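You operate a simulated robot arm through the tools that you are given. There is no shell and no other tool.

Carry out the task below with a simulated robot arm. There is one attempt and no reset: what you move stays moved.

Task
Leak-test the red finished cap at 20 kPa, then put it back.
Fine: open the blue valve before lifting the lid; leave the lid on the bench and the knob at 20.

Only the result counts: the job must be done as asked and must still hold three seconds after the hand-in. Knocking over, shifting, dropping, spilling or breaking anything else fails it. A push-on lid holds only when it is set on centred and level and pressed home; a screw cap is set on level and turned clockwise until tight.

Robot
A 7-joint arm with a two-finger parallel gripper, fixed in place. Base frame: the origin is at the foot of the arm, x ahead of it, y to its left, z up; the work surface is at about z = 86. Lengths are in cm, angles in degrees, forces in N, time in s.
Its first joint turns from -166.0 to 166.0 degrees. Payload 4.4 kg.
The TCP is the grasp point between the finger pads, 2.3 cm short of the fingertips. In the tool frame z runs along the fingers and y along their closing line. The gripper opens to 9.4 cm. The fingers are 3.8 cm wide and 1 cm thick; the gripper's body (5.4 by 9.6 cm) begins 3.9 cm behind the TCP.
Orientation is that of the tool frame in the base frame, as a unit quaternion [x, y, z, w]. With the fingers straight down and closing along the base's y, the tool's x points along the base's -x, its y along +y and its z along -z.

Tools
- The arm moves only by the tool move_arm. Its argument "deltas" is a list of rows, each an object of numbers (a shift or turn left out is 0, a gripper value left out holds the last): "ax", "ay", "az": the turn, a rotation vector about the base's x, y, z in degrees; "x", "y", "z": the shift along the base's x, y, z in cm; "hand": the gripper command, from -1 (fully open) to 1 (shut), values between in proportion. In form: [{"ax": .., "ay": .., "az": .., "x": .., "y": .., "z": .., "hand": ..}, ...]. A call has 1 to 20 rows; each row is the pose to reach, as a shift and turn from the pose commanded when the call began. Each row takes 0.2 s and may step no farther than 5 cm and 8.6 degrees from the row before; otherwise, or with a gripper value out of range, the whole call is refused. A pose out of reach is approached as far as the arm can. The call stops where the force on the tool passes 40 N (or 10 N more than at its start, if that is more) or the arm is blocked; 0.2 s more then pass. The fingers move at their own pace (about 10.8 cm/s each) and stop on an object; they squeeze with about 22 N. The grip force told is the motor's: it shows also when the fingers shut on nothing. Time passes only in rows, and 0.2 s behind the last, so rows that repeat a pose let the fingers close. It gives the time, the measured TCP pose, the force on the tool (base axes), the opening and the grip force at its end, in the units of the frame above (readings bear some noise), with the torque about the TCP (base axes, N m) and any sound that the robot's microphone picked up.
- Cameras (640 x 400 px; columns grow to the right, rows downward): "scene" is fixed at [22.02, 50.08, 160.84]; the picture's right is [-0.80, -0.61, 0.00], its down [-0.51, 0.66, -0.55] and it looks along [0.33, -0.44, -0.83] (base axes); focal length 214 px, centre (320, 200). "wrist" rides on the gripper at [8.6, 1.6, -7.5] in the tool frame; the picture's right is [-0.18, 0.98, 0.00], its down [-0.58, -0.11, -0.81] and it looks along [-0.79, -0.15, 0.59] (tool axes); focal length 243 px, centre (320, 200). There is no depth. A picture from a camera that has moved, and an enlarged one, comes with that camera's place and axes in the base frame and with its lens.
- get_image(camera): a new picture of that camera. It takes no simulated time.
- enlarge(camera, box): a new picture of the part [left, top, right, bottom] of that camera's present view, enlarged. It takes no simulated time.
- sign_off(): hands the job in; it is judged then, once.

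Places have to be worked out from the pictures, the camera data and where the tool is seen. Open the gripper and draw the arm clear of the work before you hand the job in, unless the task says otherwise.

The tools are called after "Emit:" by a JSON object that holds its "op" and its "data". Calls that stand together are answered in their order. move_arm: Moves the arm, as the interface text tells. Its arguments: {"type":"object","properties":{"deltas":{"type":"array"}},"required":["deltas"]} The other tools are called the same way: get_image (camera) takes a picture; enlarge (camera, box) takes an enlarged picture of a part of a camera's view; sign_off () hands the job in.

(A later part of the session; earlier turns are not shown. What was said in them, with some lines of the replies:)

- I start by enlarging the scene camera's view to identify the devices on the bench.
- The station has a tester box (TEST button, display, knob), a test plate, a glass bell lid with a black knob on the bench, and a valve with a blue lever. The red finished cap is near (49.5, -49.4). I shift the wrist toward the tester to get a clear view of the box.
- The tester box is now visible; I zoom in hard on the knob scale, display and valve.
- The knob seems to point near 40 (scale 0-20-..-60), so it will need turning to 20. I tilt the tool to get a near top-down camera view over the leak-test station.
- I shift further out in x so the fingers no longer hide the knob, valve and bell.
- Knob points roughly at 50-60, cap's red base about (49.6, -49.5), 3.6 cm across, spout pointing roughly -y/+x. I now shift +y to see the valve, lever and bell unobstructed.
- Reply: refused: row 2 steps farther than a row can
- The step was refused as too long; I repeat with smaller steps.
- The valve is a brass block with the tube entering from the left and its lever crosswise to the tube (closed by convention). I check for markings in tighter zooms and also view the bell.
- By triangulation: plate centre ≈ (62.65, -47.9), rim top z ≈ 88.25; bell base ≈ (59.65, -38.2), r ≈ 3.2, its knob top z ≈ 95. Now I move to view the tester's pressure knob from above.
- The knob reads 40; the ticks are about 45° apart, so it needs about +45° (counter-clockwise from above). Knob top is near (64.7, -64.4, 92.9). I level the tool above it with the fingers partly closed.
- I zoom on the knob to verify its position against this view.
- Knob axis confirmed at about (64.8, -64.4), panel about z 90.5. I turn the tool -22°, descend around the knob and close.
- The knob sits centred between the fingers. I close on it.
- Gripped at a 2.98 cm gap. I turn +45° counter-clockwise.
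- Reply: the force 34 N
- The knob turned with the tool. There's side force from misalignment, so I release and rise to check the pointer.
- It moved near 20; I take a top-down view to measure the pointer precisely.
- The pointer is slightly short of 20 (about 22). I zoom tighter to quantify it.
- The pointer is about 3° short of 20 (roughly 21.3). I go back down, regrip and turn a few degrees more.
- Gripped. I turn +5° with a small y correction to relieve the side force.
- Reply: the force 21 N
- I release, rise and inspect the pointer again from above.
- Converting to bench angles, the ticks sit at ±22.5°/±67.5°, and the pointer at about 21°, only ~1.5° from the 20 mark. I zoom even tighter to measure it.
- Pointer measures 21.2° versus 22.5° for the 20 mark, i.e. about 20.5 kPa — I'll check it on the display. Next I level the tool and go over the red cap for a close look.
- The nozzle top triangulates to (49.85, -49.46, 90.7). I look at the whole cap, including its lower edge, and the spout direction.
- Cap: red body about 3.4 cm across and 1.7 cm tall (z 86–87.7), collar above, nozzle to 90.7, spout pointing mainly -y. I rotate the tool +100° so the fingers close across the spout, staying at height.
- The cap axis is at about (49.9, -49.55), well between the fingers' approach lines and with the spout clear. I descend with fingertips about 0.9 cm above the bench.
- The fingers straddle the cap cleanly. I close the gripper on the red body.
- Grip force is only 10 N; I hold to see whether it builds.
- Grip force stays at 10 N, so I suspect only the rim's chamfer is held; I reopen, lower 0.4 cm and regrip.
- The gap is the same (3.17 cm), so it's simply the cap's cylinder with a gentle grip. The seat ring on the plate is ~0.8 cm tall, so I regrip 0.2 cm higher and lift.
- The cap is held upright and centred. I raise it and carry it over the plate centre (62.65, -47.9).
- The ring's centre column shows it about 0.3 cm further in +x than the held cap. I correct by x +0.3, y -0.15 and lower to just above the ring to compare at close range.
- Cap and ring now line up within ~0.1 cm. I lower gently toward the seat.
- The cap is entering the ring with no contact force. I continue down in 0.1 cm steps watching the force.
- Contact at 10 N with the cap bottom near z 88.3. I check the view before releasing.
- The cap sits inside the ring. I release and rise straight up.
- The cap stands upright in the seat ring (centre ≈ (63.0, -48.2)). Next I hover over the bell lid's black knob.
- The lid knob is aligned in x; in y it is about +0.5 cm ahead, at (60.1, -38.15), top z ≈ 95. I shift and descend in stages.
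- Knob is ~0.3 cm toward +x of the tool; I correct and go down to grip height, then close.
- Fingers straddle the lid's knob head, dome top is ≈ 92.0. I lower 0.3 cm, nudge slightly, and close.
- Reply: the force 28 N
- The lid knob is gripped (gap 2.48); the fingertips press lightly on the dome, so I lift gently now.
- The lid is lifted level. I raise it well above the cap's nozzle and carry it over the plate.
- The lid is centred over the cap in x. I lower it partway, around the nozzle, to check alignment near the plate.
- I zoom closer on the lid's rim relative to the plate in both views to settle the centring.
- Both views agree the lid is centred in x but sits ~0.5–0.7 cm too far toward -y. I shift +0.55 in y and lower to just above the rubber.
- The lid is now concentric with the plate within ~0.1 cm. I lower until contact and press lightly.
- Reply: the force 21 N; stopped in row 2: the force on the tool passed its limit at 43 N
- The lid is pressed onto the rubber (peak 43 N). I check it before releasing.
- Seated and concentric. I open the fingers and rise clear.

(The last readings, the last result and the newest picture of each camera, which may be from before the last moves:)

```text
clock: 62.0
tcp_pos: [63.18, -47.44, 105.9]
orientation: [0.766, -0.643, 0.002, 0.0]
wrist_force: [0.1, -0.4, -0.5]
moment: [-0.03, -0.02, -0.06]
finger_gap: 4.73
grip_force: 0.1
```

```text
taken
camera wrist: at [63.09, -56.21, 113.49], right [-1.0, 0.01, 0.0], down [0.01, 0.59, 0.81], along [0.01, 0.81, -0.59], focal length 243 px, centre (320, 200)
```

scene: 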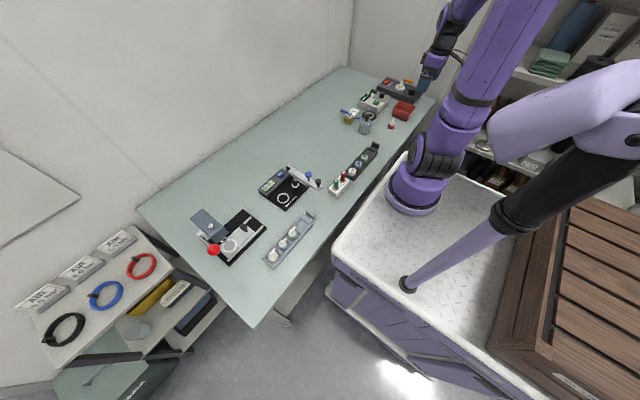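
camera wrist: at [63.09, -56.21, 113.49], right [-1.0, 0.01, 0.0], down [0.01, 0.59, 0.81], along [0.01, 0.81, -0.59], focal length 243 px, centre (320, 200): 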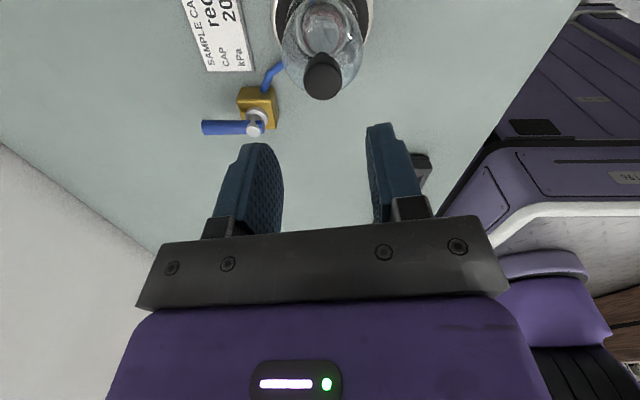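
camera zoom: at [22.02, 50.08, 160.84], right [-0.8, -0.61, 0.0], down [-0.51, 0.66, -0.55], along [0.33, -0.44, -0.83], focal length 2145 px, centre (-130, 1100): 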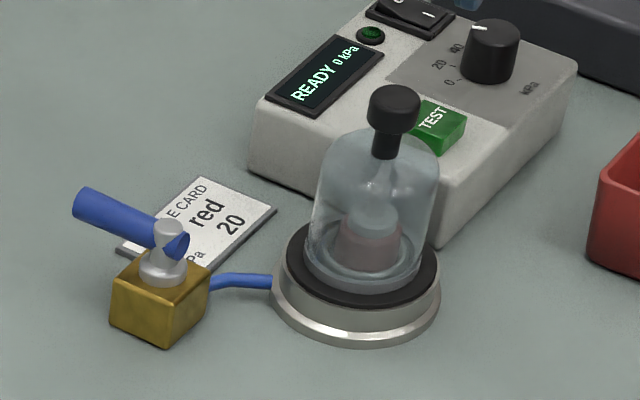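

The lid is on and the valve lever is crosswise to the tube (closed). I rotate the tool back and go over the TEST button with the fingers closed.

Emit:
{"op": "move_arm", "data": {"deltas": [{"az": -8, "y": -1}, {"az": -16, "y": -2}, {"az": -24, "y": -3}, {"az": -32, "y": -4}, {"az": -40, "y": -5}, {"az": -48, "y": -6}, {"az": -56, "y": -7}, {"az": -64, "y": -8, "x": 0.5}, {"az": -72, "y": -9, "x": 1}, {"az": -80, "y": -9.4, "x": 1.2}, {"az": -88, "y": -9.4, "x": 1.2}, {"az": -96, "y": -9.4, "x": 1.2, "z": -1}, {"az": -100, "y": -9.4, "x": 1.2, "z": -2, "hand": 1}, {"az": -100, "y": -9.4, "x": 1.2, "z": -3, "hand": 1}, {"az": -100, "y": -9.4, "x": 1.2, "z": -3, "hand": 1}]}}

Emit:
{"op": "get_image", "data": {"camera": "wrist"}}

Emit:
{"op": "enlarge", "data": {"camera": "wrist", "box": [260, 20, 380, 140]}}

```text
clock: 65.2
tcp_pos: [64.3, -56.95, 103.13]
orientation: [0.0, 1.0, -0.002, -0.001]
wrist_force: [0.4, -0.7, 0.5]
moment: [-0.01, -0.05, 0.03]
finger_gap: 0.0
grip_force: 21.3
```

```text
taken
camera wrist: at [55.71, -55.28, 110.66], right [0.18, 0.98, 0.0], down [0.58, -0.11, 0.8], along [0.79, -0.15, -0.59], focal length 243 px, centre (320, 200)
```

wrist: 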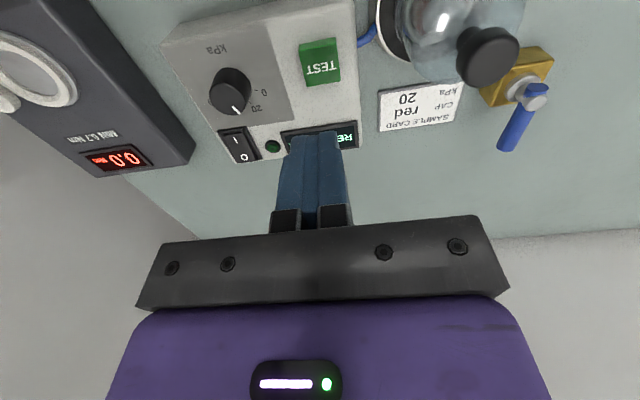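

```text
3.33 times, centred on (320, 80) of wrist
camera zoom: at [55.71, -55.28, 110.66], right [0.18, 0.98, 0.0], down [0.58, -0.11, 0.8], along [0.79, -0.15, -0.59], focal length 809 px, centre (320, 600)
```

zoom: 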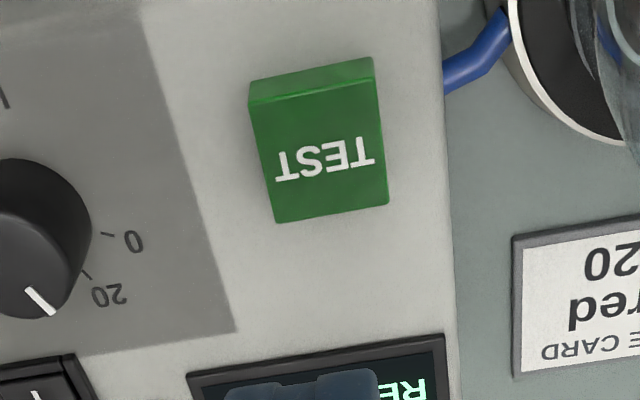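

The button is directly beneath the closed fingertips at (64.4, -56.9), top ≈ z 91.3. I descend to just above it.

Emit:
{"op": "move_arm", "data": {"deltas": [{"x": 0.1, "y": 0.1, "z": -3}, {"x": 0.1, "y": 0.1, "z": -6}, {"x": 0.1, "y": 0.1, "z": -8}, {"x": 0.1, "y": 0.1, "z": -8.8}, {"x": 0.1, "y": 0.1, "z": -8.8}]}}

Emit:
{"op": "get_image", "data": {"camera": "wrist"}}

Emit:
{"op": "enlarge", "data": {"camera": "scene", "box": [350, 80, 400, 120]}}

```text
clock: 66.4
tcp_pos: [64.5, -56.71, 93.96]
orientation: [0.0, 1.0, 0.0, -0.001]
wrist_force: [-0.3, 0.4, 0.1]
moment: [0.01, 0.0, 0.0]
finger_gap: 0.0
grip_force: 22.1
```

```text
taken
camera wrist: at [55.8, -55.17, 101.49], right [0.18, 0.98, 0.0], down [0.58, -0.11, 0.8], along [0.79, -0.15, -0.59], focal length 243 px, centre (320, 200)
```

wrist: 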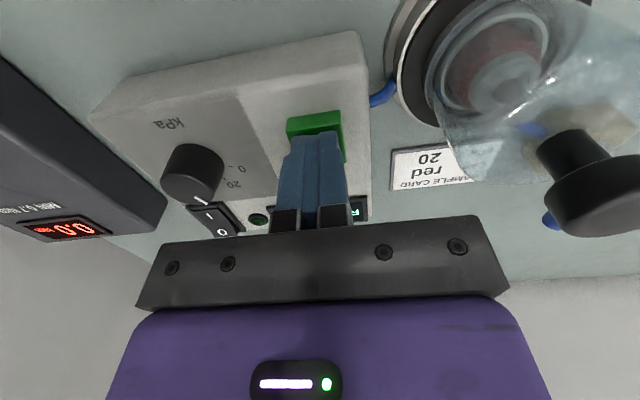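

```text
10.00 times, centred on (375, 100) of scene
camera zoom: at [22.02, 50.08, 160.84], right [-0.8, -0.61, 0.0], down [-0.51, 0.66, -0.55], along [0.33, -0.44, -0.83], focal length 2145 px, centre (-230, 1200)
```

zoom: 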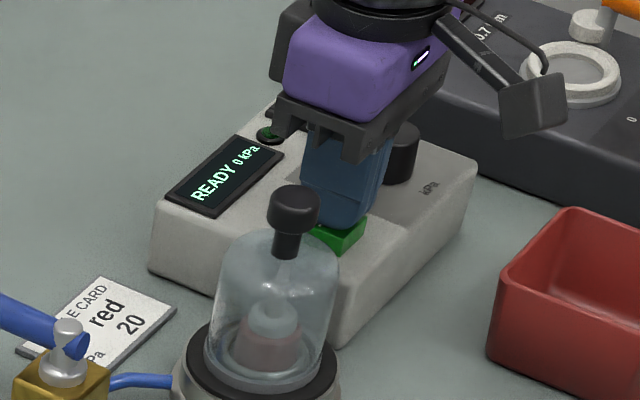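

The scene camera reads the display well (READY 0 kPa). I press down in small steps.

Emit:
{"op": "move_arm", "data": {"deltas": [{"z": -0.2}, {"z": -0.4}, {"z": -0.5}, {"z": -0.6}, {"z": -0.6}]}}

Emit:
{"op": "enlarge", "data": {"camera": "scene", "box": [350, 80, 400, 120]}}

```text
clock: 67.6
tcp_pos: [64.33, -56.84, 93.52]
orientation: [0.0, 1.0, -0.001, -0.001]
wrist_force: [2.0, 2.1, 6.3]
moment: [0.05, -0.06, 0.0]
finger_gap: 0.0
grip_force: 21.7
heard: click
```

```text
10.00 times, centred on (375, 100) of scene
camera zoom: at [22.02, 50.08, 160.84], right [-0.8, -0.61, 0.0], down [-0.51, 0.66, -0.55], along [0.33, -0.44, -0.83], focal length 2145 px, centre (-230, 1200)
```

zoom: 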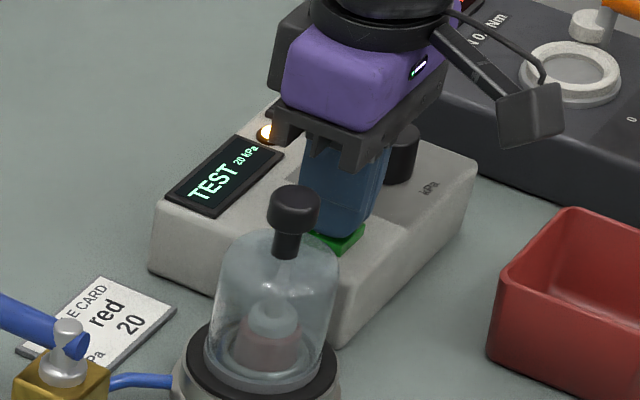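

Click heard, and the display shows "TEST 20 kPa". I lift off the button and wait for the result.

Emit:
{"op": "move_arm", "data": {"deltas": [{"z": 0.6}, {"z": 1.5}, {"z": 3}, {"z": 3}, {"z": 3}, {"z": 3}, {"z": 3}, {"z": 3}, {"z": 3}, {"z": 3}]}}

Emit:
{"op": "enlarge", "data": {"camera": "scene", "box": [350, 80, 400, 120]}}

```text
clock: 69.8
tcp_pos: [64.37, -57.01, 96.43]
orientation: [0.0, 1.0, -0.001, -0.003]
wrist_force: [-0.8, 0.8, 0.1]
moment: [-0.01, -0.01, -0.01]
finger_gap: 0.01
grip_force: 21.7
```

```text
10.00 times, centred on (375, 100) of scene
camera zoom: at [22.02, 50.08, 160.84], right [-0.8, -0.61, 0.0], down [-0.51, 0.66, -0.55], along [0.33, -0.44, -0.83], focal length 2145 px, centre (-230, 1200)
```

zoom: 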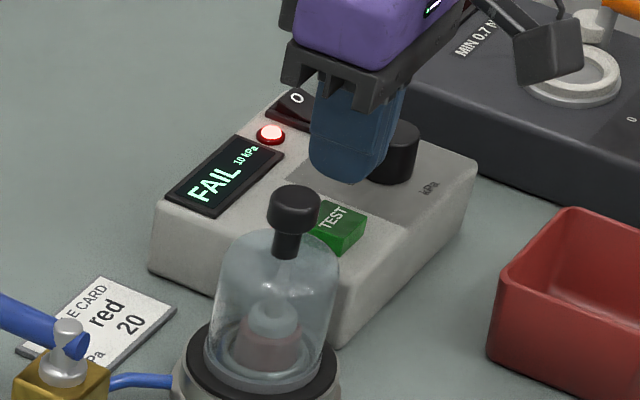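

The result reads FAIL, 10 kPa. I wait to see whether the pressure holds or decays, to tell an open valve, poor lid seal and a leaky cap apart.

Emit:
{"op": "move_arm", "data": {"deltas": [{"z": 0}, {"z": 0}, {"z": 0}, {"z": 0}, {"z": 0}, {"z": 0}, {"z": 0}, {"z": 0}, {"z": 0}, {"z": 0}]}}

Emit:
{"op": "enlarge", "data": {"camera": "scene", "box": [350, 80, 400, 120]}}

Emit:
{"op": "enlarge", "data": {"camera": "scene", "box": [335, 100, 385, 135]}}

```text
clock: 72.0
tcp_pos: [64.37, -56.96, 96.48]
orientation: [0.001, 1.0, -0.001, -0.001]
wrist_force: [0.4, 0.3, 0.1]
moment: [0.0, 0.01, 0.01]
finger_gap: 0.0
grip_force: 21.8
```

```text
10.00 times, centred on (375, 100) of scene
camera zoom: at [22.02, 50.08, 160.84], right [-0.8, -0.61, 0.0], down [-0.51, 0.66, -0.55], along [0.33, -0.44, -0.83], focal length 2145 px, centre (-230, 1200)
```

zoom: 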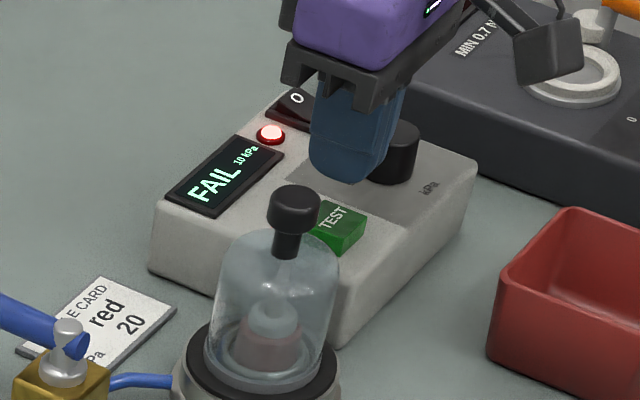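

```text
11.43 times, centred on (360, 118) of scene
camera zoom: at [22.02, 50.08, 160.84], right [-0.8, -0.61, 0.0], down [-0.51, 0.66, -0.55], along [0.33, -0.44, -0.83], focal length 2451 px, centre (-137, 1143)
```

zoom: 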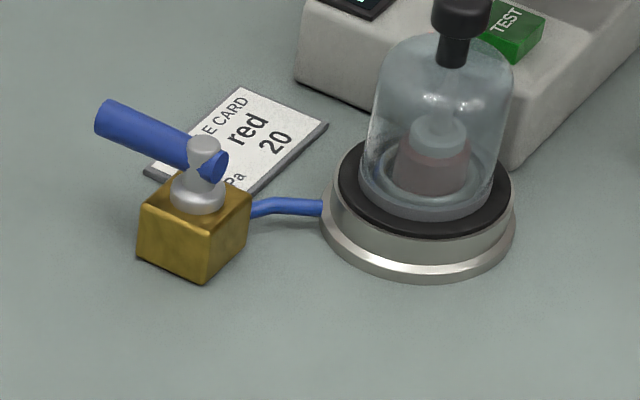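

The pressure holds steady at 10 kPa, so the valve is closed and the chamber isn't venting. I now go to the valve lever (stem ≈ (70.4, -39.4), lever toward +x) with the fingers opened to look at it.

Emit:
{"op": "move_arm", "data": {"deltas": [{"z": 4}, {"z": 8}, {"z": 8.5, "x": 1.5, "y": 4, "hand": -0.1}, {"z": 8.5, "x": 3, "y": 8}, {"z": 8.5, "x": 5, "y": 12}, {"z": 8.5, "x": 7, "y": 15}, {"z": 8.5, "x": 9, "y": 17.3}, {"z": 8.5, "x": 9, "y": 17.3}, {"z": 8.5, "x": 9, "y": 17.3}]}}

Emit:
{"op": "get_image", "data": {"camera": "wrist"}}

Emit:
{"op": "enlarge", "data": {"camera": "wrist", "box": [240, 0, 400, 120]}}

```text
clock: 74.0
tcp_pos: [73.61, -40.01, 105.02]
orientation: [-0.001, 1.0, -0.001, -0.002]
wrist_force: [0.6, -0.5, -0.2]
moment: [0.0, -0.02, 0.0]
finger_gap: 5.17
grip_force: 0.2
```

```text
taken
camera wrist: at [65.09, -38.24, 112.63], right [0.18, 0.98, 0.0], down [0.58, -0.11, 0.8], along [0.79, -0.15, -0.59], focal length 243 px, centre (320, 200)
```

wrist: 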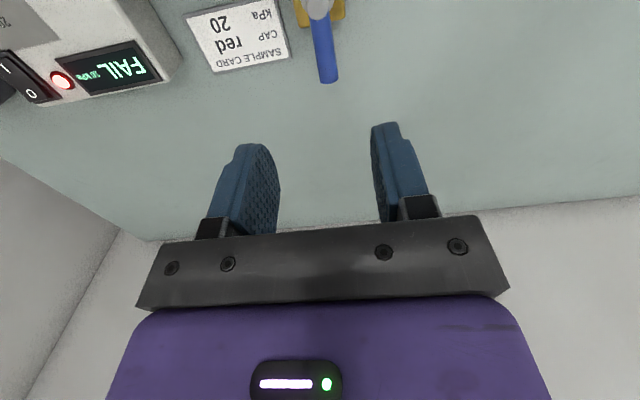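

```text
3.33 times, centred on (320, 60) of wrist
camera zoom: at [65.09, -38.24, 112.63], right [0.18, 0.98, 0.0], down [0.58, -0.11, 0.8], along [0.79, -0.15, -0.59], focal length 809 px, centre (320, 667)
```

zoom: 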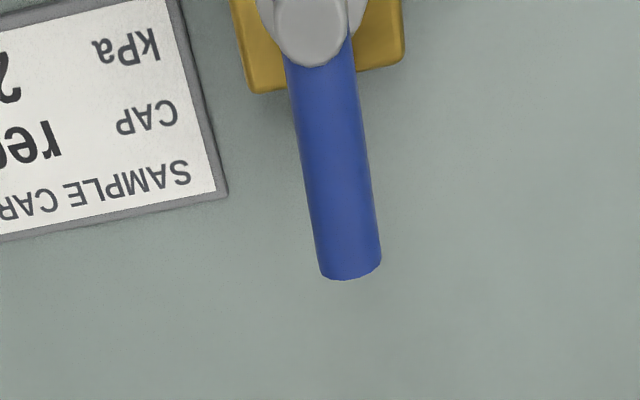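

Lever: from stem (70.5, -39.45) to end (75.7, -39.45), ~1.6 cm thick, centre z ≈ 90.8. I straddle it near x = 74.3 with the fingers ~3 cm apart.

Emit:
{"op": "move_arm", "data": {"deltas": [{"x": 0.7, "y": 0.55, "z": -3, "hand": 0.3}, {"x": 0.7, "y": 0.55, "z": -6}, {"x": 0.7, "y": 0.55, "z": -9}, {"x": 0.7, "y": 0.55, "z": -11}, {"x": 0.7, "y": 0.55, "z": -11}]}}

Emit:
{"op": "get_image", "data": {"camera": "wrist"}}

Emit:
{"op": "enlarge", "data": {"camera": "scene", "box": [330, 90, 390, 135]}}

```text
clock: 75.2
tcp_pos: [74.06, -38.94, 94.07]
orientation: [0.0, 1.0, -0.001, -0.001]
wrist_force: [0.0, 0.2, -0.2]
moment: [-0.01, 0.0, -0.05]
finger_gap: 3.33
grip_force: 0.0
```

```text
taken
camera wrist: at [65.53, -37.34, 101.68], right [0.18, 0.98, 0.0], down [0.58, -0.11, 0.8], along [0.79, -0.15, -0.59], focal length 243 px, centre (320, 200)
```

wrist: 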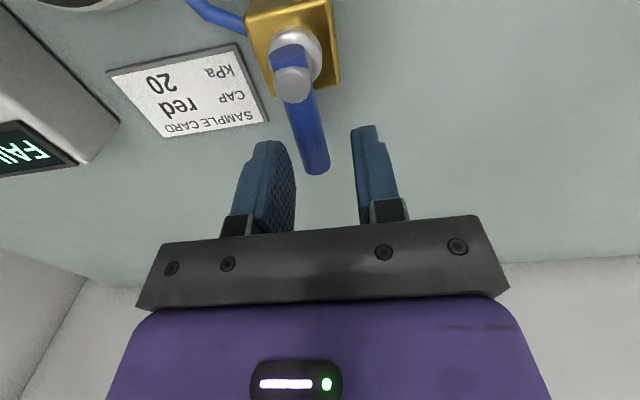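

```text
8.89 times, centred on (360, 112) of scene
camera zoom: at [22.02, 50.08, 160.84], right [-0.8, -0.61, 0.0], down [-0.51, 0.66, -0.55], along [0.33, -0.44, -0.83], focal length 1906 px, centre (-36, 978)
```

zoom: 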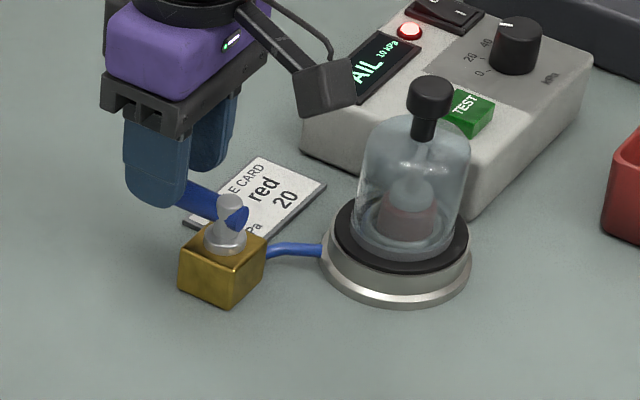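

The lever is between the fingers in line. I lower to lever height with a small y correction.

Emit:
{"op": "move_arm", "data": {"deltas": [{"y": -0.25, "z": -1}, {"y": -0.25, "z": -1.8}, {"y": -0.25, "z": -1.8}, {"y": -0.25, "z": -1.8}]}}

Emit:
{"op": "enlarge", "data": {"camera": "wrist", "box": [240, 60, 400, 240]}}

Emit:
{"op": "enlarge", "data": {"camera": "scene", "box": [335, 95, 375, 130]}}

```text
clock: 76.2
tcp_pos: [74.02, -39.16, 92.18]
orientation: [0.0, 1.0, -0.001, -0.002]
wrist_force: [-0.1, -0.6, -0.3]
moment: [0.0, -0.04, 0.01]
finger_gap: 3.29
grip_force: 0.1
```

```text
2.22 times, centred on (320, 150) of wrist
camera zoom: at [65.47, -37.62, 99.81], right [0.18, 0.98, 0.0], down [0.58, -0.11, 0.8], along [0.79, -0.15, -0.59], focal length 539 px, centre (320, 311)
```

zoom: 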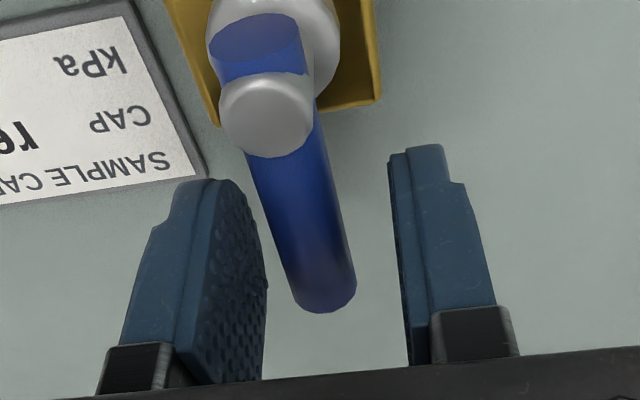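

```text
11.43 times, centred on (355, 112) of scene
camera zoom: at [22.02, 50.08, 160.84], right [-0.8, -0.61, 0.0], down [-0.51, 0.66, -0.55], along [0.33, -0.44, -0.83], focal length 2451 px, centre (-80, 1200)
```

zoom: 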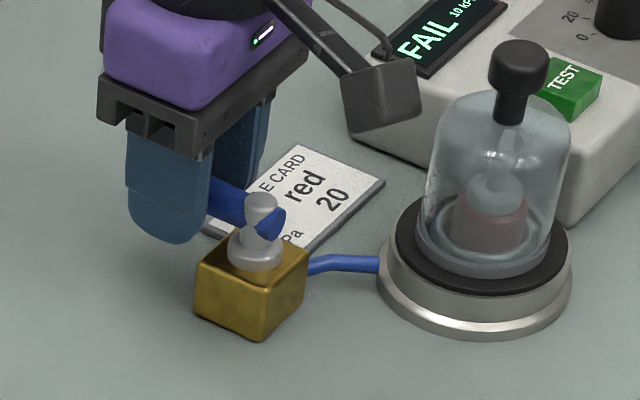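

Lever is straddled. I narrow the fingers and try a first 24° swing toward +y around the stem, watching the force.

Emit:
{"op": "move_arm", "data": {"deltas": [{"hand": 0.5}, {"hand": 0.5}, {"az": 8, "x": -0.03, "y": 0.49}, {"az": 16, "x": -0.14, "y": 0.96}, {"az": 24, "x": -0.3, "y": 1.42}, {"az": 24, "x": -0.3, "y": 1.42}]}}

Emit:
{"op": "enlarge", "data": {"camera": "wrist", "box": [240, 60, 400, 240]}}

Emit:
{"op": "enlarge", "data": {"camera": "scene", "box": [335, 85, 385, 130]}}

```text
clock: 77.6
tcp_pos: [73.57, -37.86, 92.16]
orientation: [-0.208, 0.978, -0.001, -0.001]
wrist_force: [0.1, -0.3, 0.3]
moment: [-0.01, -0.01, -0.02]
finger_gap: 2.37
grip_force: 0.2
```

```text
2.22 times, centred on (320, 150) of wrist
camera zoom: at [65.15, -39.92, 99.77], right [-0.23, 0.97, 0.0], down [0.58, 0.14, 0.8], along [0.78, 0.19, -0.59], focal length 539 px, centre (320, 311)
```

zoom: 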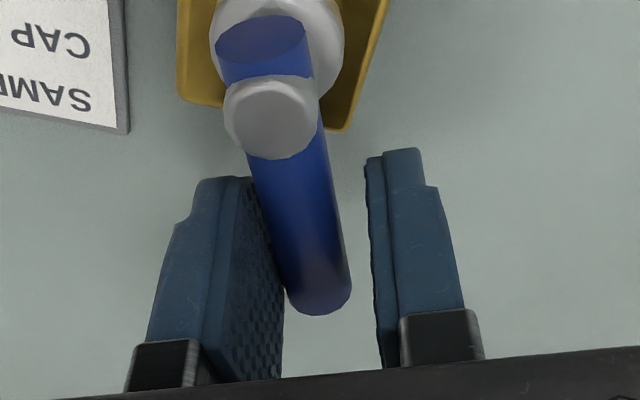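

```text
8.89 times, centred on (360, 108) of scene
camera zoom: at [22.02, 50.08, 160.84], right [-0.8, -0.61, 0.0], down [-0.51, 0.66, -0.55], along [0.33, -0.44, -0.83], focal length 1906 px, centre (-36, 1022)
```

zoom: 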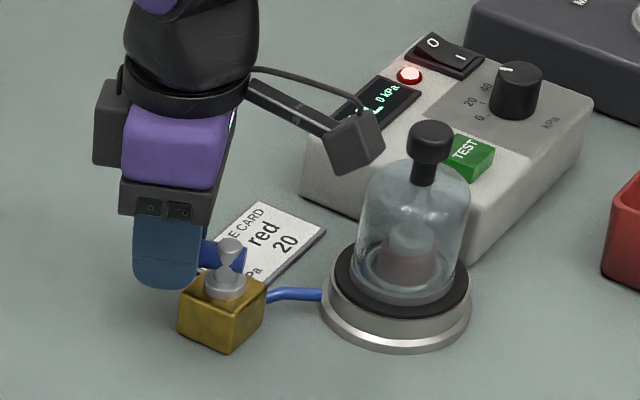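

The lever swings freely toward +y and the display fell to 0 kPa, so it was closed during the test and is now venting. I continue the swing to full open.

Emit:
{"op": "move_arm", "data": {"deltas": [{"az": 8, "x": -0.23, "y": 0.43}, {"az": 16, "x": -0.52, "y": 0.83}, {"az": 24, "x": -0.86, "y": 1.18}, {"az": 32, "x": -1.24, "y": 1.48}, {"az": 40, "x": -1.66, "y": 1.72}, {"az": 48, "x": -2.12, "y": 1.9}, {"az": 56, "x": -2.59, "y": 2.02}, {"az": 64, "x": -3.07, "y": 2.07}, {"az": 68, "x": -3.3, "y": 2.07}, {"az": 68, "x": -3.3, "y": 2.07}]}}

Emit:
{"op": "get_image", "data": {"camera": "wrist"}}

Emit:
{"op": "enlarge", "data": {"camera": "scene", "box": [335, 85, 385, 130]}}

```text
clock: 79.8
tcp_pos: [70.44, -35.85, 92.15]
orientation: [0.719, -0.695, 0.001, 0.001]
wrist_force: [0.0, -0.9, 0.5]
moment: [0.0, 0.01, 0.01]
finger_gap: 2.36
grip_force: 0.1
```

```text
taken
camera wrist: at [69.19, -44.41, 99.71], right [-0.99, 0.15, 0.0], down [0.09, 0.59, 0.8], along [0.12, 0.8, -0.59], focal length 243 px, centre (320, 200)
```

wrist: 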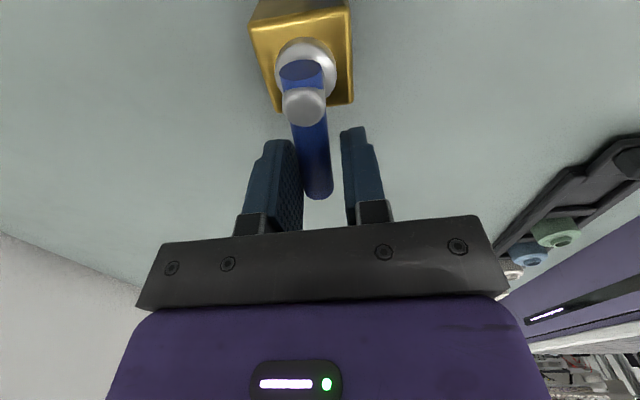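

```text
8.89 times, centred on (360, 108) of scene
camera zoom: at [22.02, 50.08, 160.84], right [-0.8, -0.61, 0.0], down [-0.51, 0.66, -0.55], along [0.33, -0.44, -0.83], focal length 1906 px, centre (-36, 1022)
```

zoom: 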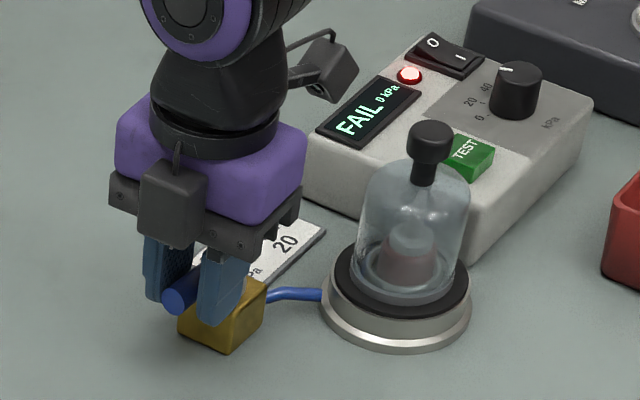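

Display shows FAIL at 0 kPa: fully vented, lever in line with the tube. I raise off the lever and go above the lid's knob again.

Emit:
{"op": "move_arm", "data": {"deltas": [{"z": 3}, {"z": 7}, {"z": 11}, {"z": 12.5, "az": 4}, {"z": 12.5, "az": 8, "x": -1.5, "y": -2.5, "hand": 0}, {"z": 12.5, "az": 8, "x": -3, "y": -5.5}, {"z": 12.5, "az": 8, "x": -5, "y": -8.5}, {"z": 12.5, "az": 8, "x": -7.3, "y": -11.6}, {"z": 12.5, "az": 8, "x": -7.3, "y": -11.6}, {"z": 12.5, "az": 8, "x": -7.3, "y": -11.6}]}}

Emit:
{"op": "get_image", "data": {"camera": "wrist"}}

Emit:
{"op": "enlarge", "data": {"camera": "scene", "box": [335, 90, 385, 130]}}

```text
clock: 82.0
tcp_pos: [63.02, -47.35, 104.44]
orientation: [0.766, -0.642, 0.002, -0.001]
wrist_force: [0.2, -1.0, -0.7]
moment: [0.0, 0.0, 0.0]
finger_gap: 4.71
grip_force: 0.0
```

```text
taken
camera wrist: at [62.93, -56.08, 112.11], right [-1.0, 0.01, 0.0], down [0.01, 0.59, 0.8], along [0.01, 0.8, -0.59], focal length 243 px, centre (320, 200)
```

wrist: 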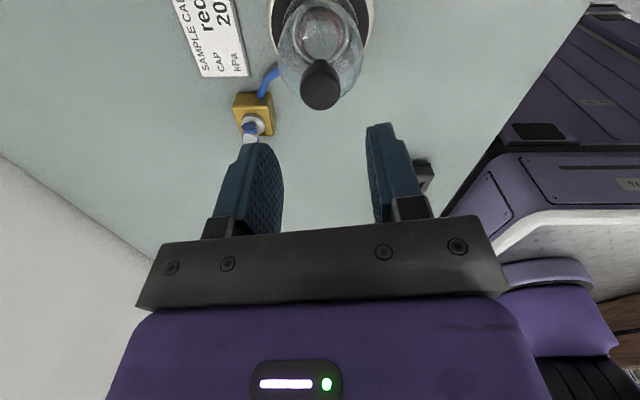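

```text
10.00 times, centred on (360, 110) of scene
camera zoom: at [22.02, 50.08, 160.84], right [-0.8, -0.61, 0.0], down [-0.51, 0.66, -0.55], along [0.33, -0.44, -0.83], focal length 2145 px, centre (-80, 1100)
```

zoom: 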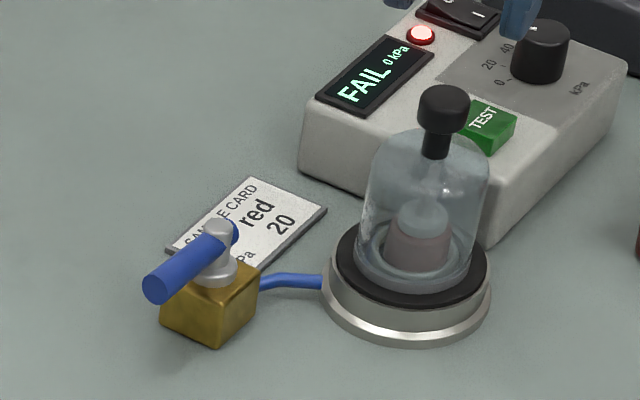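

Valve lever is in line with the tube and pressure is 0. I descend onto the lid's knob.

Emit:
{"op": "move_arm", "data": {"deltas": [{"z": -2.5, "y": -0.1}, {"z": -5, "y": -0.1}, {"z": -6.5, "y": -0.1}, {"z": -7.1, "y": -0.1}, {"z": -7.1, "y": -0.1}, {"z": -7.1, "y": -0.1, "hand": 0.3}, {"z": -7.1, "y": -0.1, "hand": 0.6}, {"z": -7.1, "y": -0.1, "hand": 1}, {"z": -7.1, "y": -0.1, "hand": 1}, {"z": -7.1, "y": -0.1, "hand": 1}]}}

Emit:
{"op": "enlarge", "data": {"camera": "wrist", "box": [240, 60, 400, 240]}}

```text
clock: 84.2
tcp_pos: [63.05, -47.48, 97.66]
orientation: [0.766, -0.643, 0.0, 0.001]
wrist_force: [-1.3, -0.8, 0.5]
moment: [-0.04, 0.09, -0.02]
finger_gap: 2.48
grip_force: 22.2
```

```text
2.22 times, centred on (320, 150) of wrist
camera zoom: at [63.02, -56.31, 105.09], right [-1.0, 0.01, 0.0], down [0.01, 0.59, 0.8], along [0.01, 0.8, -0.59], focal length 539 px, centre (320, 311)
```

zoom: 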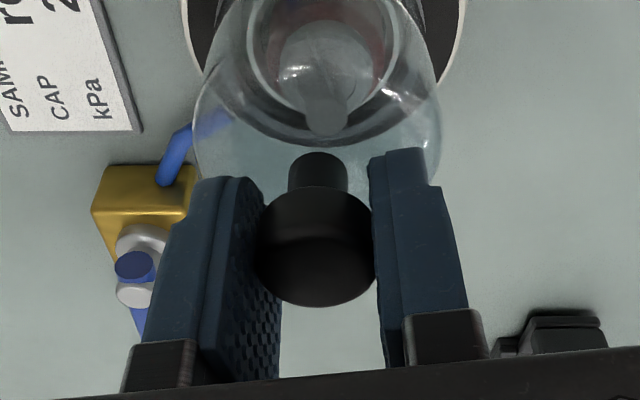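

Gripped at 2.48 cm. I lift the lid straight up.

Emit:
{"op": "move_arm", "data": {"deltas": [{"z": 0.3}, {"z": 0.8}, {"z": 1.8}, {"z": 3.5}, {"z": 5.5}, {"z": 7}, {"z": 7}]}}

Emit:
{"op": "enlarge", "data": {"camera": "scene", "box": [335, 85, 395, 130]}}

```text
clock: 85.8
tcp_pos: [63.24, -47.54, 104.63]
orientation: [0.766, -0.643, 0.002, 0.0]
wrist_force: [-0.6, -0.6, -0.8]
moment: [0.02, 0.01, 0.01]
finger_gap: 2.47
grip_force: 22.3
```

```text
8.89 times, centred on (365, 108) of scene
camera zoom: at [22.02, 50.08, 160.84], right [-0.8, -0.61, 0.0], down [-0.51, 0.66, -0.55], along [0.33, -0.44, -0.83], focal length 1906 px, centre (-80, 1022)
```

zoom: 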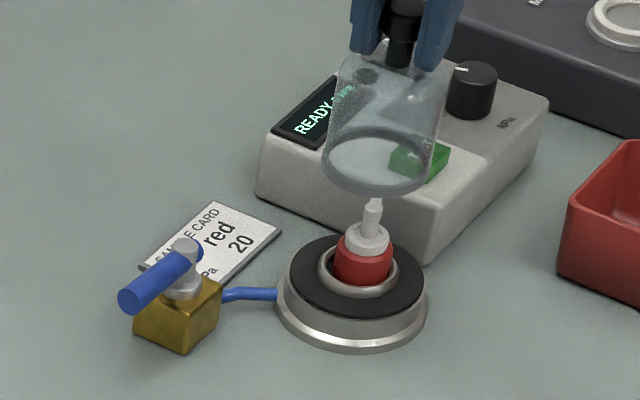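

The lid is free, the cap stayed put, and the display returned to READY. I carry the lid back to its original bench spot.

Emit:
{"op": "move_arm", "data": {"deltas": [{"x": -0.8, "y": 2.5}, {"x": -1.6, "y": 5}, {"x": -2.4, "y": 7.5}, {"x": -3.2, "y": 9.6}, {"x": -3.2, "y": 9.6}, {"x": -3.2, "y": 9.6, "z": -3}, {"x": -3.2, "y": 9.6, "z": -6}, {"x": -3.2, "y": 9.6, "z": -8}, {"x": -3.2, "y": 9.6, "z": -8.7}, {"x": -3.2, "y": 9.6, "z": -8.7}]}}

Emit:
{"op": "enlarge", "data": {"camera": "scene", "box": [335, 95, 385, 135]}}

```text
clock: 88.0
tcp_pos: [59.98, -37.92, 95.9]
orientation: [0.766, -0.643, 0.002, 0.0]
wrist_force: [-0.2, 0.0, -0.5]
moment: [0.0, 0.01, -0.01]
finger_gap: 2.49
grip_force: 21.4
```

```text
10.00 times, centred on (360, 115) of scene
camera zoom: at [22.02, 50.08, 160.84], right [-0.8, -0.61, 0.0], down [-0.51, 0.66, -0.55], along [0.33, -0.44, -0.83], focal length 2145 px, centre (-80, 1050)
```

zoom: 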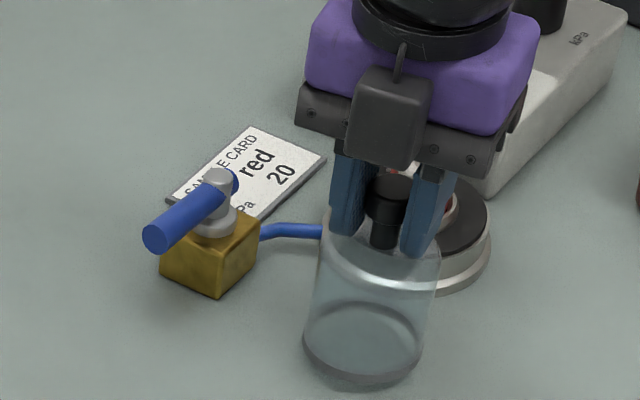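

The lid is ~0.6 cm above the bench at its old place. I lower gently to contact.

Emit:
{"op": "move_arm", "data": {"deltas": [{"z": -0.2}, {"z": -0.4}, {"z": -0.5}, {"z": -0.5}]}}

Emit:
{"op": "move_arm", "data": {"deltas": [{"z": -0.05}, {"z": -0.1}, {"z": -0.15}, {"z": -0.15}]}}

```text
clock: 89.0
tcp_pos: [59.98, -37.85, 95.31]
orientation: [0.766, -0.643, 0.0, 0.0]
wrist_force: [0.3, 0.1, 0.2]
moment: [0.01, 0.02, 0.0]
finger_gap: 2.5
grip_force: 21.9
```

```text
clock: 90.0
tcp_pos: [59.9, -37.9, 95.26]
orientation: [0.765, -0.644, 0.001, 0.0]
wrist_force: [-0.2, 0.6, 0.0]
moment: [-0.01, 0.03, -0.01]
finger_gap: 2.46
grip_force: 22.1
```

No contact force yet; I continue down in tiny steps.

Emit:
{"op": "move_arm", "data": {"deltas": [{"z": -0.1}, {"z": -0.2}, {"z": -0.2}]}}

Emit:
{"op": "move_arm", "data": {"deltas": [{"z": -0.1}, {"z": -0.15}, {"z": -0.15}]}}

```text
clock: 90.8
tcp_pos: [59.91, -37.87, 94.92]
orientation: [0.767, -0.642, 0.003, 0.0]
wrist_force: [-0.4, 1.9, 10.9]
moment: [0.26, 0.17, -0.08]
finger_gap: 2.48
grip_force: 22.6
```

```text
clock: 91.6
tcp_pos: [60.04, -37.82, 94.84]
orientation: [0.766, -0.642, 0.002, 0.001]
wrist_force: [5.0, 1.3, 19.8]
moment: [-0.1, 0.02, 0.0]
finger_gap: 2.47
grip_force: 21.4
```

The lid rests on the bench (contact force building). I release it and rise.

Emit:
{"op": "move_arm", "data": {"deltas": [{"z": 0.15}, {"z": 0.15, "hand": 0.3}, {"z": 0.15, "hand": 0}, {"z": 0.15, "hand": 0}, {"z": 0.15, "hand": 0}, {"z": 1.5}, {"z": 4}, {"z": 8}, {"z": 8}]}}

Emit:
{"op": "get_image", "data": {"camera": "wrist"}}

Emit:
{"op": "enlarge", "data": {"camera": "scene", "box": [335, 90, 395, 135]}}

```text
clock: 93.6
tcp_pos: [59.97, -37.63, 102.85]
orientation: [0.766, -0.643, 0.001, 0.0]
wrist_force: [0.2, 0.2, -0.2]
moment: [0.01, 0.02, 0.03]
finger_gap: 4.7
grip_force: 0.1
```

```text
taken
camera wrist: at [59.85, -46.53, 110.5], right [-1.0, 0.01, 0.0], down [0.01, 0.59, 0.8], along [0.01, 0.8, -0.59], focal length 243 px, centre (320, 200)
```

wrist: 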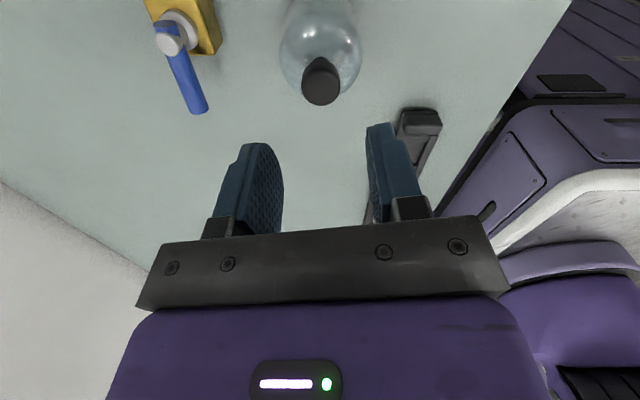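

```text
8.89 times, centred on (365, 112) of scene
camera zoom: at [22.02, 50.08, 160.84], right [-0.8, -0.61, 0.0], down [-0.51, 0.66, -0.55], along [0.33, -0.44, -0.83], focal length 1906 px, centre (-80, 978)
```

zoom: 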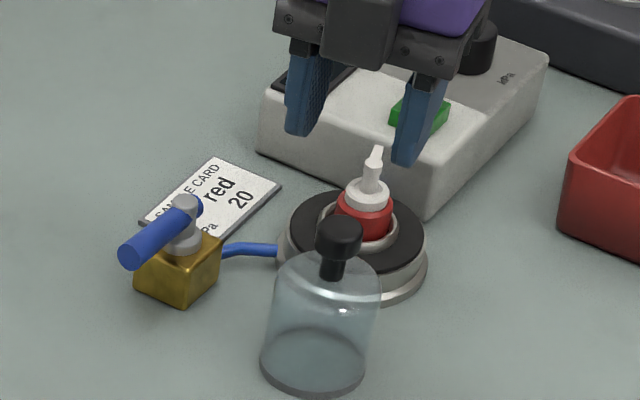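

The lid stands upright back on the bench. I go above the cap for the pick-up and check alignment.

Emit:
{"op": "move_arm", "data": {"deltas": [{"x": 0.8, "y": -2.6}, {"x": 1.6, "y": -5.2}, {"x": 2.4, "y": -7.8}, {"x": 3.0, "y": -10.4}, {"x": 3.0, "y": -10.4}, {"x": 3.0, "y": -10.4, "z": -3}, {"x": 3.0, "y": -10.4, "z": -5}, {"x": 3.0, "y": -10.4, "z": -5}, {"x": 3.0, "y": -10.4, "z": -5}]}}

Emit:
{"op": "enlarge", "data": {"camera": "wrist", "box": [220, 20, 420, 200]}}

```text
clock: 95.6
tcp_pos: [62.88, -48.07, 98.02]
orientation: [0.766, -0.643, 0.001, 0.0]
wrist_force: [-0.9, -0.8, -0.2]
moment: [0.02, -0.03, 0.01]
finger_gap: 4.68
grip_force: 0.0
```

```text
2.22 times, centred on (320, 110) of wrist
camera zoom: at [62.82, -56.91, 105.49], right [-1.0, 0.01, 0.0], down [0.01, 0.59, 0.81], along [0.01, 0.8, -0.59], focal length 539 px, centre (320, 400)
```

zoom: 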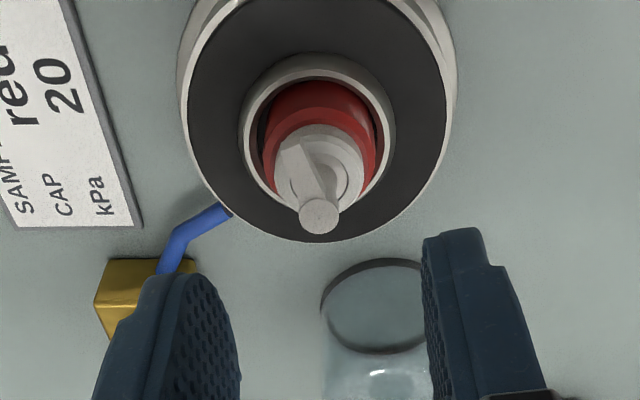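

The cap is aligned in x. I descend around it to the grip height used before.

Emit:
{"op": "move_arm", "data": {"deltas": [{"z": -2.5}, {"z": -4.5}, {"z": -5.8}, {"z": -6.2}, {"z": -6.2}, {"z": -6.2}]}}

Emit:
{"op": "enlarge", "data": {"camera": "wrist", "box": [240, 60, 400, 240]}}

```text
clock: 97.0
tcp_pos: [62.94, -48.27, 91.73]
orientation: [0.766, -0.643, 0.002, 0.0]
wrist_force: [1.3, 0.3, 0.0]
moment: [0.01, -0.02, -0.01]
finger_gap: 4.7
grip_force: 0.0
```

```text
2.22 times, centred on (320, 150) of wrist
camera zoom: at [62.87, -56.95, 99.32], right [-1.0, 0.01, 0.0], down [0.01, 0.59, 0.8], along [0.01, 0.8, -0.59], focal length 539 px, centre (320, 311)
```

zoom: 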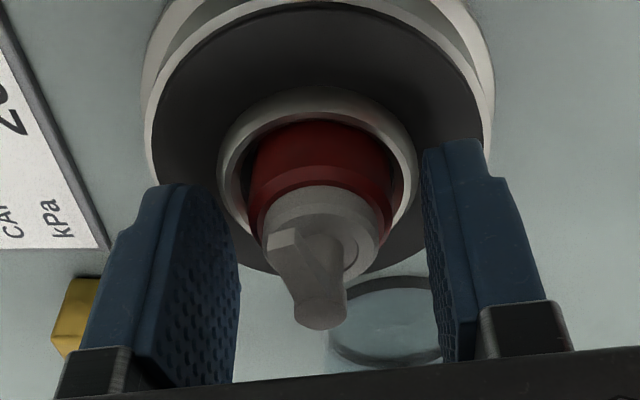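

Relative pose matches the earlier grip. I close on the cap.

Emit:
{"op": "move_arm", "data": {"deltas": [{"hand": 0.2}, {"hand": 0.5}, {"hand": 1}, {"hand": 1}, {"hand": 1}, {"hand": 1}]}}

Emit:
{"op": "enlarge", "data": {"camera": "wrist", "box": [240, 60, 400, 240]}}

```text
clock: 98.4
tcp_pos: [62.94, -48.2, 91.71]
orientation: [0.766, -0.643, 0.001, 0.0]
wrist_force: [0.0, -0.1, 0.0]
moment: [0.01, 0.01, 0.01]
finger_gap: 3.16
grip_force: 9.7
```

```text
2.22 times, centred on (320, 150) of wrist
camera zoom: at [62.87, -56.95, 99.32], right [-1.0, 0.01, 0.0], down [0.01, 0.59, 0.8], along [0.01, 0.8, -0.59], focal length 539 px, centre (320, 311)
```

zoom: 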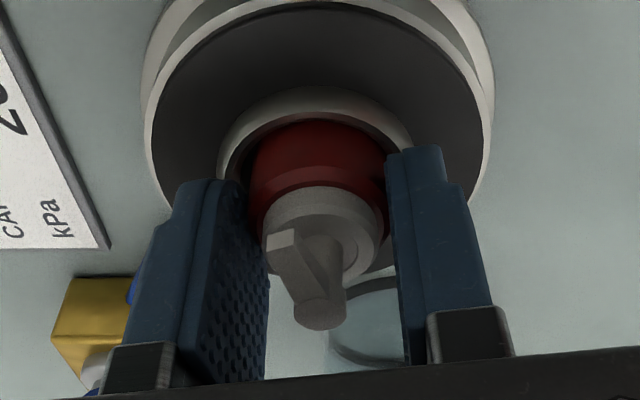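

Held. I lift it straight out, carry it back to its original spot (49.7, -49.5), and stop just above the bench.

Emit:
{"op": "move_arm", "data": {"deltas": [{"z": 0.5}, {"z": 1.5}, {"z": 3.5}, {"z": 5.5}, {"z": 5.5, "x": -3, "y": -0.3}, {"z": 5.5, "x": -6.5, "y": -0.6}, {"z": 5.5, "x": -10, "y": -1}, {"z": 5.5, "x": -13.2, "y": -1.28}, {"z": 5.5, "x": -13.2, "y": -1.28}, {"z": 2.5, "x": -13.2, "y": -1.28}, {"z": 0.5, "x": -13.2, "y": -1.28}, {"z": -1, "x": -13.2, "y": -1.28}, {"z": -1, "x": -13.2, "y": -1.28}, {"z": -1, "x": -13.2, "y": -1.28}]}}

Emit:
{"op": "enlarge", "data": {"camera": "scene", "box": [345, 90, 415, 140]}}

Emit:
{"op": "enlarge", "data": {"camera": "wrist", "box": [240, 60, 400, 240]}}

```text
clock: 101.4
tcp_pos: [49.88, -49.63, 90.79]
orientation: [0.766, -0.643, 0.001, 0.001]
wrist_force: [-0.3, -0.4, -0.2]
moment: [0.0, 0.0, -0.02]
finger_gap: 3.2
grip_force: 9.8
```

```text
8.00 times, centred on (380, 115) of scene
camera zoom: at [22.02, 50.08, 160.84], right [-0.8, -0.61, 0.0], down [-0.51, 0.66, -0.55], along [0.33, -0.44, -0.83], focal length 1716 px, centre (-160, 880)
```

zoom: 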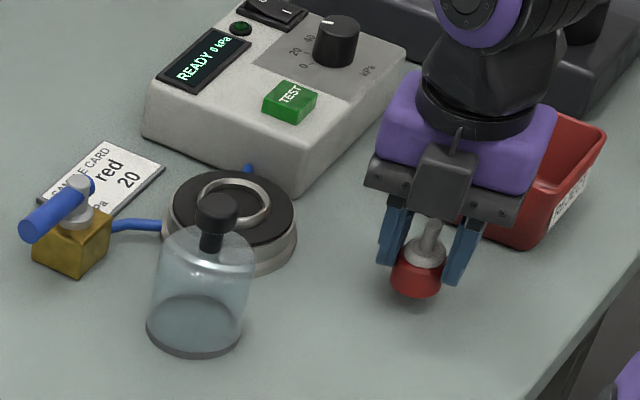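

```text
2.22 times, centred on (320, 150) of wrist
camera zoom: at [49.76, -58.35, 98.33], right [-1.0, 0.01, 0.0], down [0.01, 0.59, 0.8], along [0.01, 0.8, -0.59], focal length 539 px, centre (320, 311)
```

zoom: 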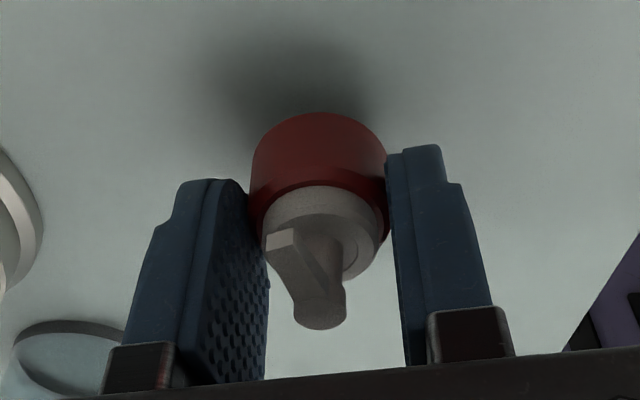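

It's about 1.4 cm above the bench and nearly exactly over its old spot. I lower gently.

Emit:
{"op": "move_arm", "data": {"deltas": [{"z": -0.5, "x": -0.1, "y": 0.1}, {"z": -1, "x": -0.1, "y": 0.1}, {"z": -1.2, "x": -0.1, "y": 0.1}, {"z": -1.2, "x": -0.1, "y": 0.1}]}}

Emit:
{"op": "move_arm", "data": {"deltas": [{"z": -0.1}, {"z": -0.2}, {"z": -0.2}]}}

```text
clock: 102.4
tcp_pos: [49.67, -49.51, 89.43]
orientation: [0.766, -0.642, 0.001, 0.0]
wrist_force: [0.3, -0.1, 0.2]
moment: [-0.01, -0.04, -0.02]
finger_gap: 3.17
grip_force: 9.6
```

```text
clock: 103.2
tcp_pos: [49.66, -49.31, 89.22]
orientation: [0.766, -0.643, 0.003, 0.001]
wrist_force: [-0.1, 0.2, 2.8]
moment: [0.02, 0.02, 0.02]
finger_gap: 3.17
grip_force: 10.3
```

Light contact (2.8 N): the cap is on the bench. I release and rise.

Emit:
{"op": "move_arm", "data": {"deltas": [{"hand": 0.3}, {"hand": 0.1}, {"hand": -0.2}, {"hand": -0.2}, {"z": 2}, {"z": 5}, {"z": 9}, {"z": 13}, {"z": 13}]}}

Emit:
{"op": "get_image", "data": {"camera": "scene"}}

Emit:
{"op": "enlarge", "data": {"camera": "scene", "box": [330, 70, 430, 140]}}

Emit:
{"op": "enlarge", "data": {"camera": "wrist", "box": [260, 20, 380, 120]}}

```text
clock: 105.2
tcp_pos: [49.5, -49.53, 102.23]
orientation: [0.766, -0.643, 0.001, -0.001]
wrist_force: [-0.4, 0.1, -1.0]
moment: [0.0, 0.01, 0.03]
finger_gap: 5.63
grip_force: 0.0
```

```text
taken
```

scene: 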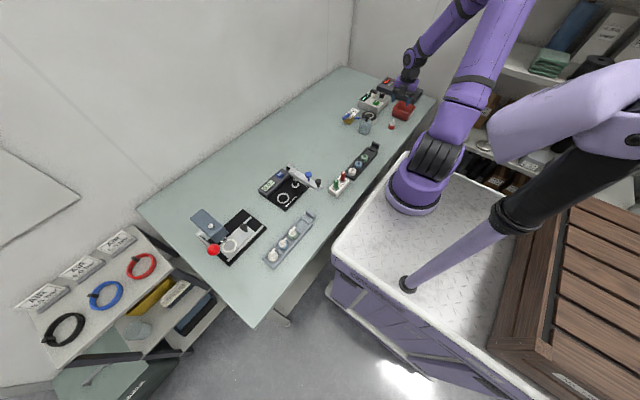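

```text
5.71 times, centred on (380, 105) of scene
camera zoom: at [22.02, 50.08, 160.84], right [-0.8, -0.61, 0.0], down [-0.51, 0.66, -0.55], along [0.33, -0.44, -0.83], focal length 1226 px, centre (-23, 743)
```

zoom: 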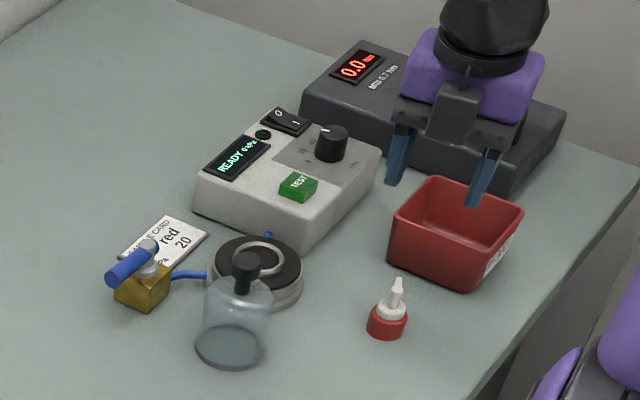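

```text
4.00 times, centred on (320, 70) of wrist
camera zoom: at [49.46, -58.19, 109.87], right [-1.0, 0.01, 0.0], down [0.01, 0.59, 0.81], along [0.01, 0.81, -0.59], focal length 970 px, centre (320, 720)
```

zoom: 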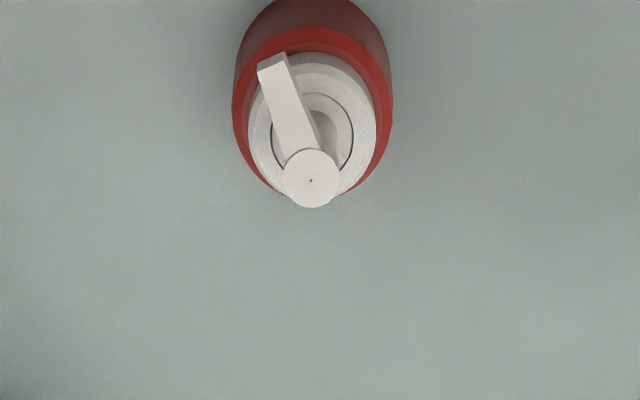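

The cap stands upright within ~0.2 cm of its original spot, the lid is on the bench, the valve open, the knob at 20 and the display READY. I draw the arm clear.

Emit:
{"op": "move_arm", "data": {"deltas": [{"z": 4}, {"z": 8}, {"z": 12, "hand": -1}, {"z": 15, "x": -2, "y": 2}, {"z": 16, "x": -5, "y": 5}, {"z": 16, "x": -8, "y": 8}, {"z": 16, "x": -8, "y": 8}]}}

Emit:
{"op": "enlarge", "data": {"camera": "scene", "box": [330, 70, 430, 140]}}

Emit:
{"op": "enlarge", "data": {"camera": "scene", "box": [365, 80, 395, 105]}}

```text
clock: 106.8
tcp_pos: [41.54, -41.21, 118.38]
orientation: [0.766, -0.643, 0.001, 0.0]
wrist_force: [0.0, -0.5, -0.3]
moment: [0.0, 0.05, 0.0]
finger_gap: 9.42
grip_force: 0.1
```

```text
5.71 times, centred on (380, 105) of scene
camera zoom: at [22.02, 50.08, 160.84], right [-0.8, -0.61, 0.0], down [-0.51, 0.66, -0.55], along [0.33, -0.44, -0.83], focal length 1226 px, centre (-23, 743)
```

zoom: 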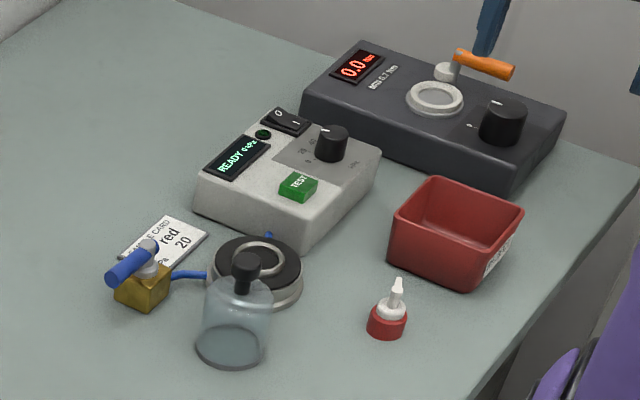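

```text
16.00 times, centred on (380, 92) of scene
camera zoom: at [22.02, 50.08, 160.84], right [-0.8, -0.61, 0.0], down [-0.51, 0.66, -0.55], along [0.33, -0.44, -0.83], focal length 3432 px, centre (-640, 1920)
```

zoom: 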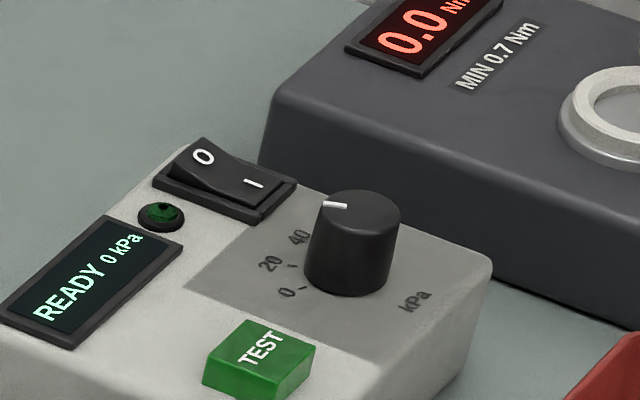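

Everything is in the requested end state: the cap is back upright, the lid is on the bench, the valve is open, the knob is at 20 and the arm is clear with its gripper open. The test ran at 20 kPa and read FAIL, dropping to 10 kPa. I hand in.

Emit:
{"op": "sign_off", "data": {}}

```text
The job is handed in.
```

I leak-tested the red finished cap at 20 kPa and it **failed**: the display went from "TEST 20 kPa" to "FAIL 10 kPa". As you asked, I put the cap back where it stood, within about 0.2 cm, instead of in the reject bin.

- **Is it the cap?** It looks like a real leak in the cap. The valve was closed and the lid was centred and pressed down. The reading then held at 10 kPa until I opened the valve. I ran the test only once, so a slight lid leak isn't fully ruled out.
- **Valve and lid:** I opened the blue valve and the display fell to 0 kPa before I lifted the lid. The lid is back on the bench in its original place, and the valve is still open.
- **Knob:** it was at 40 when I started, and I turned it to 20 and left it there. The pointer sits a degree or so off the 20 mark, but the display read 20 kPa during the test.
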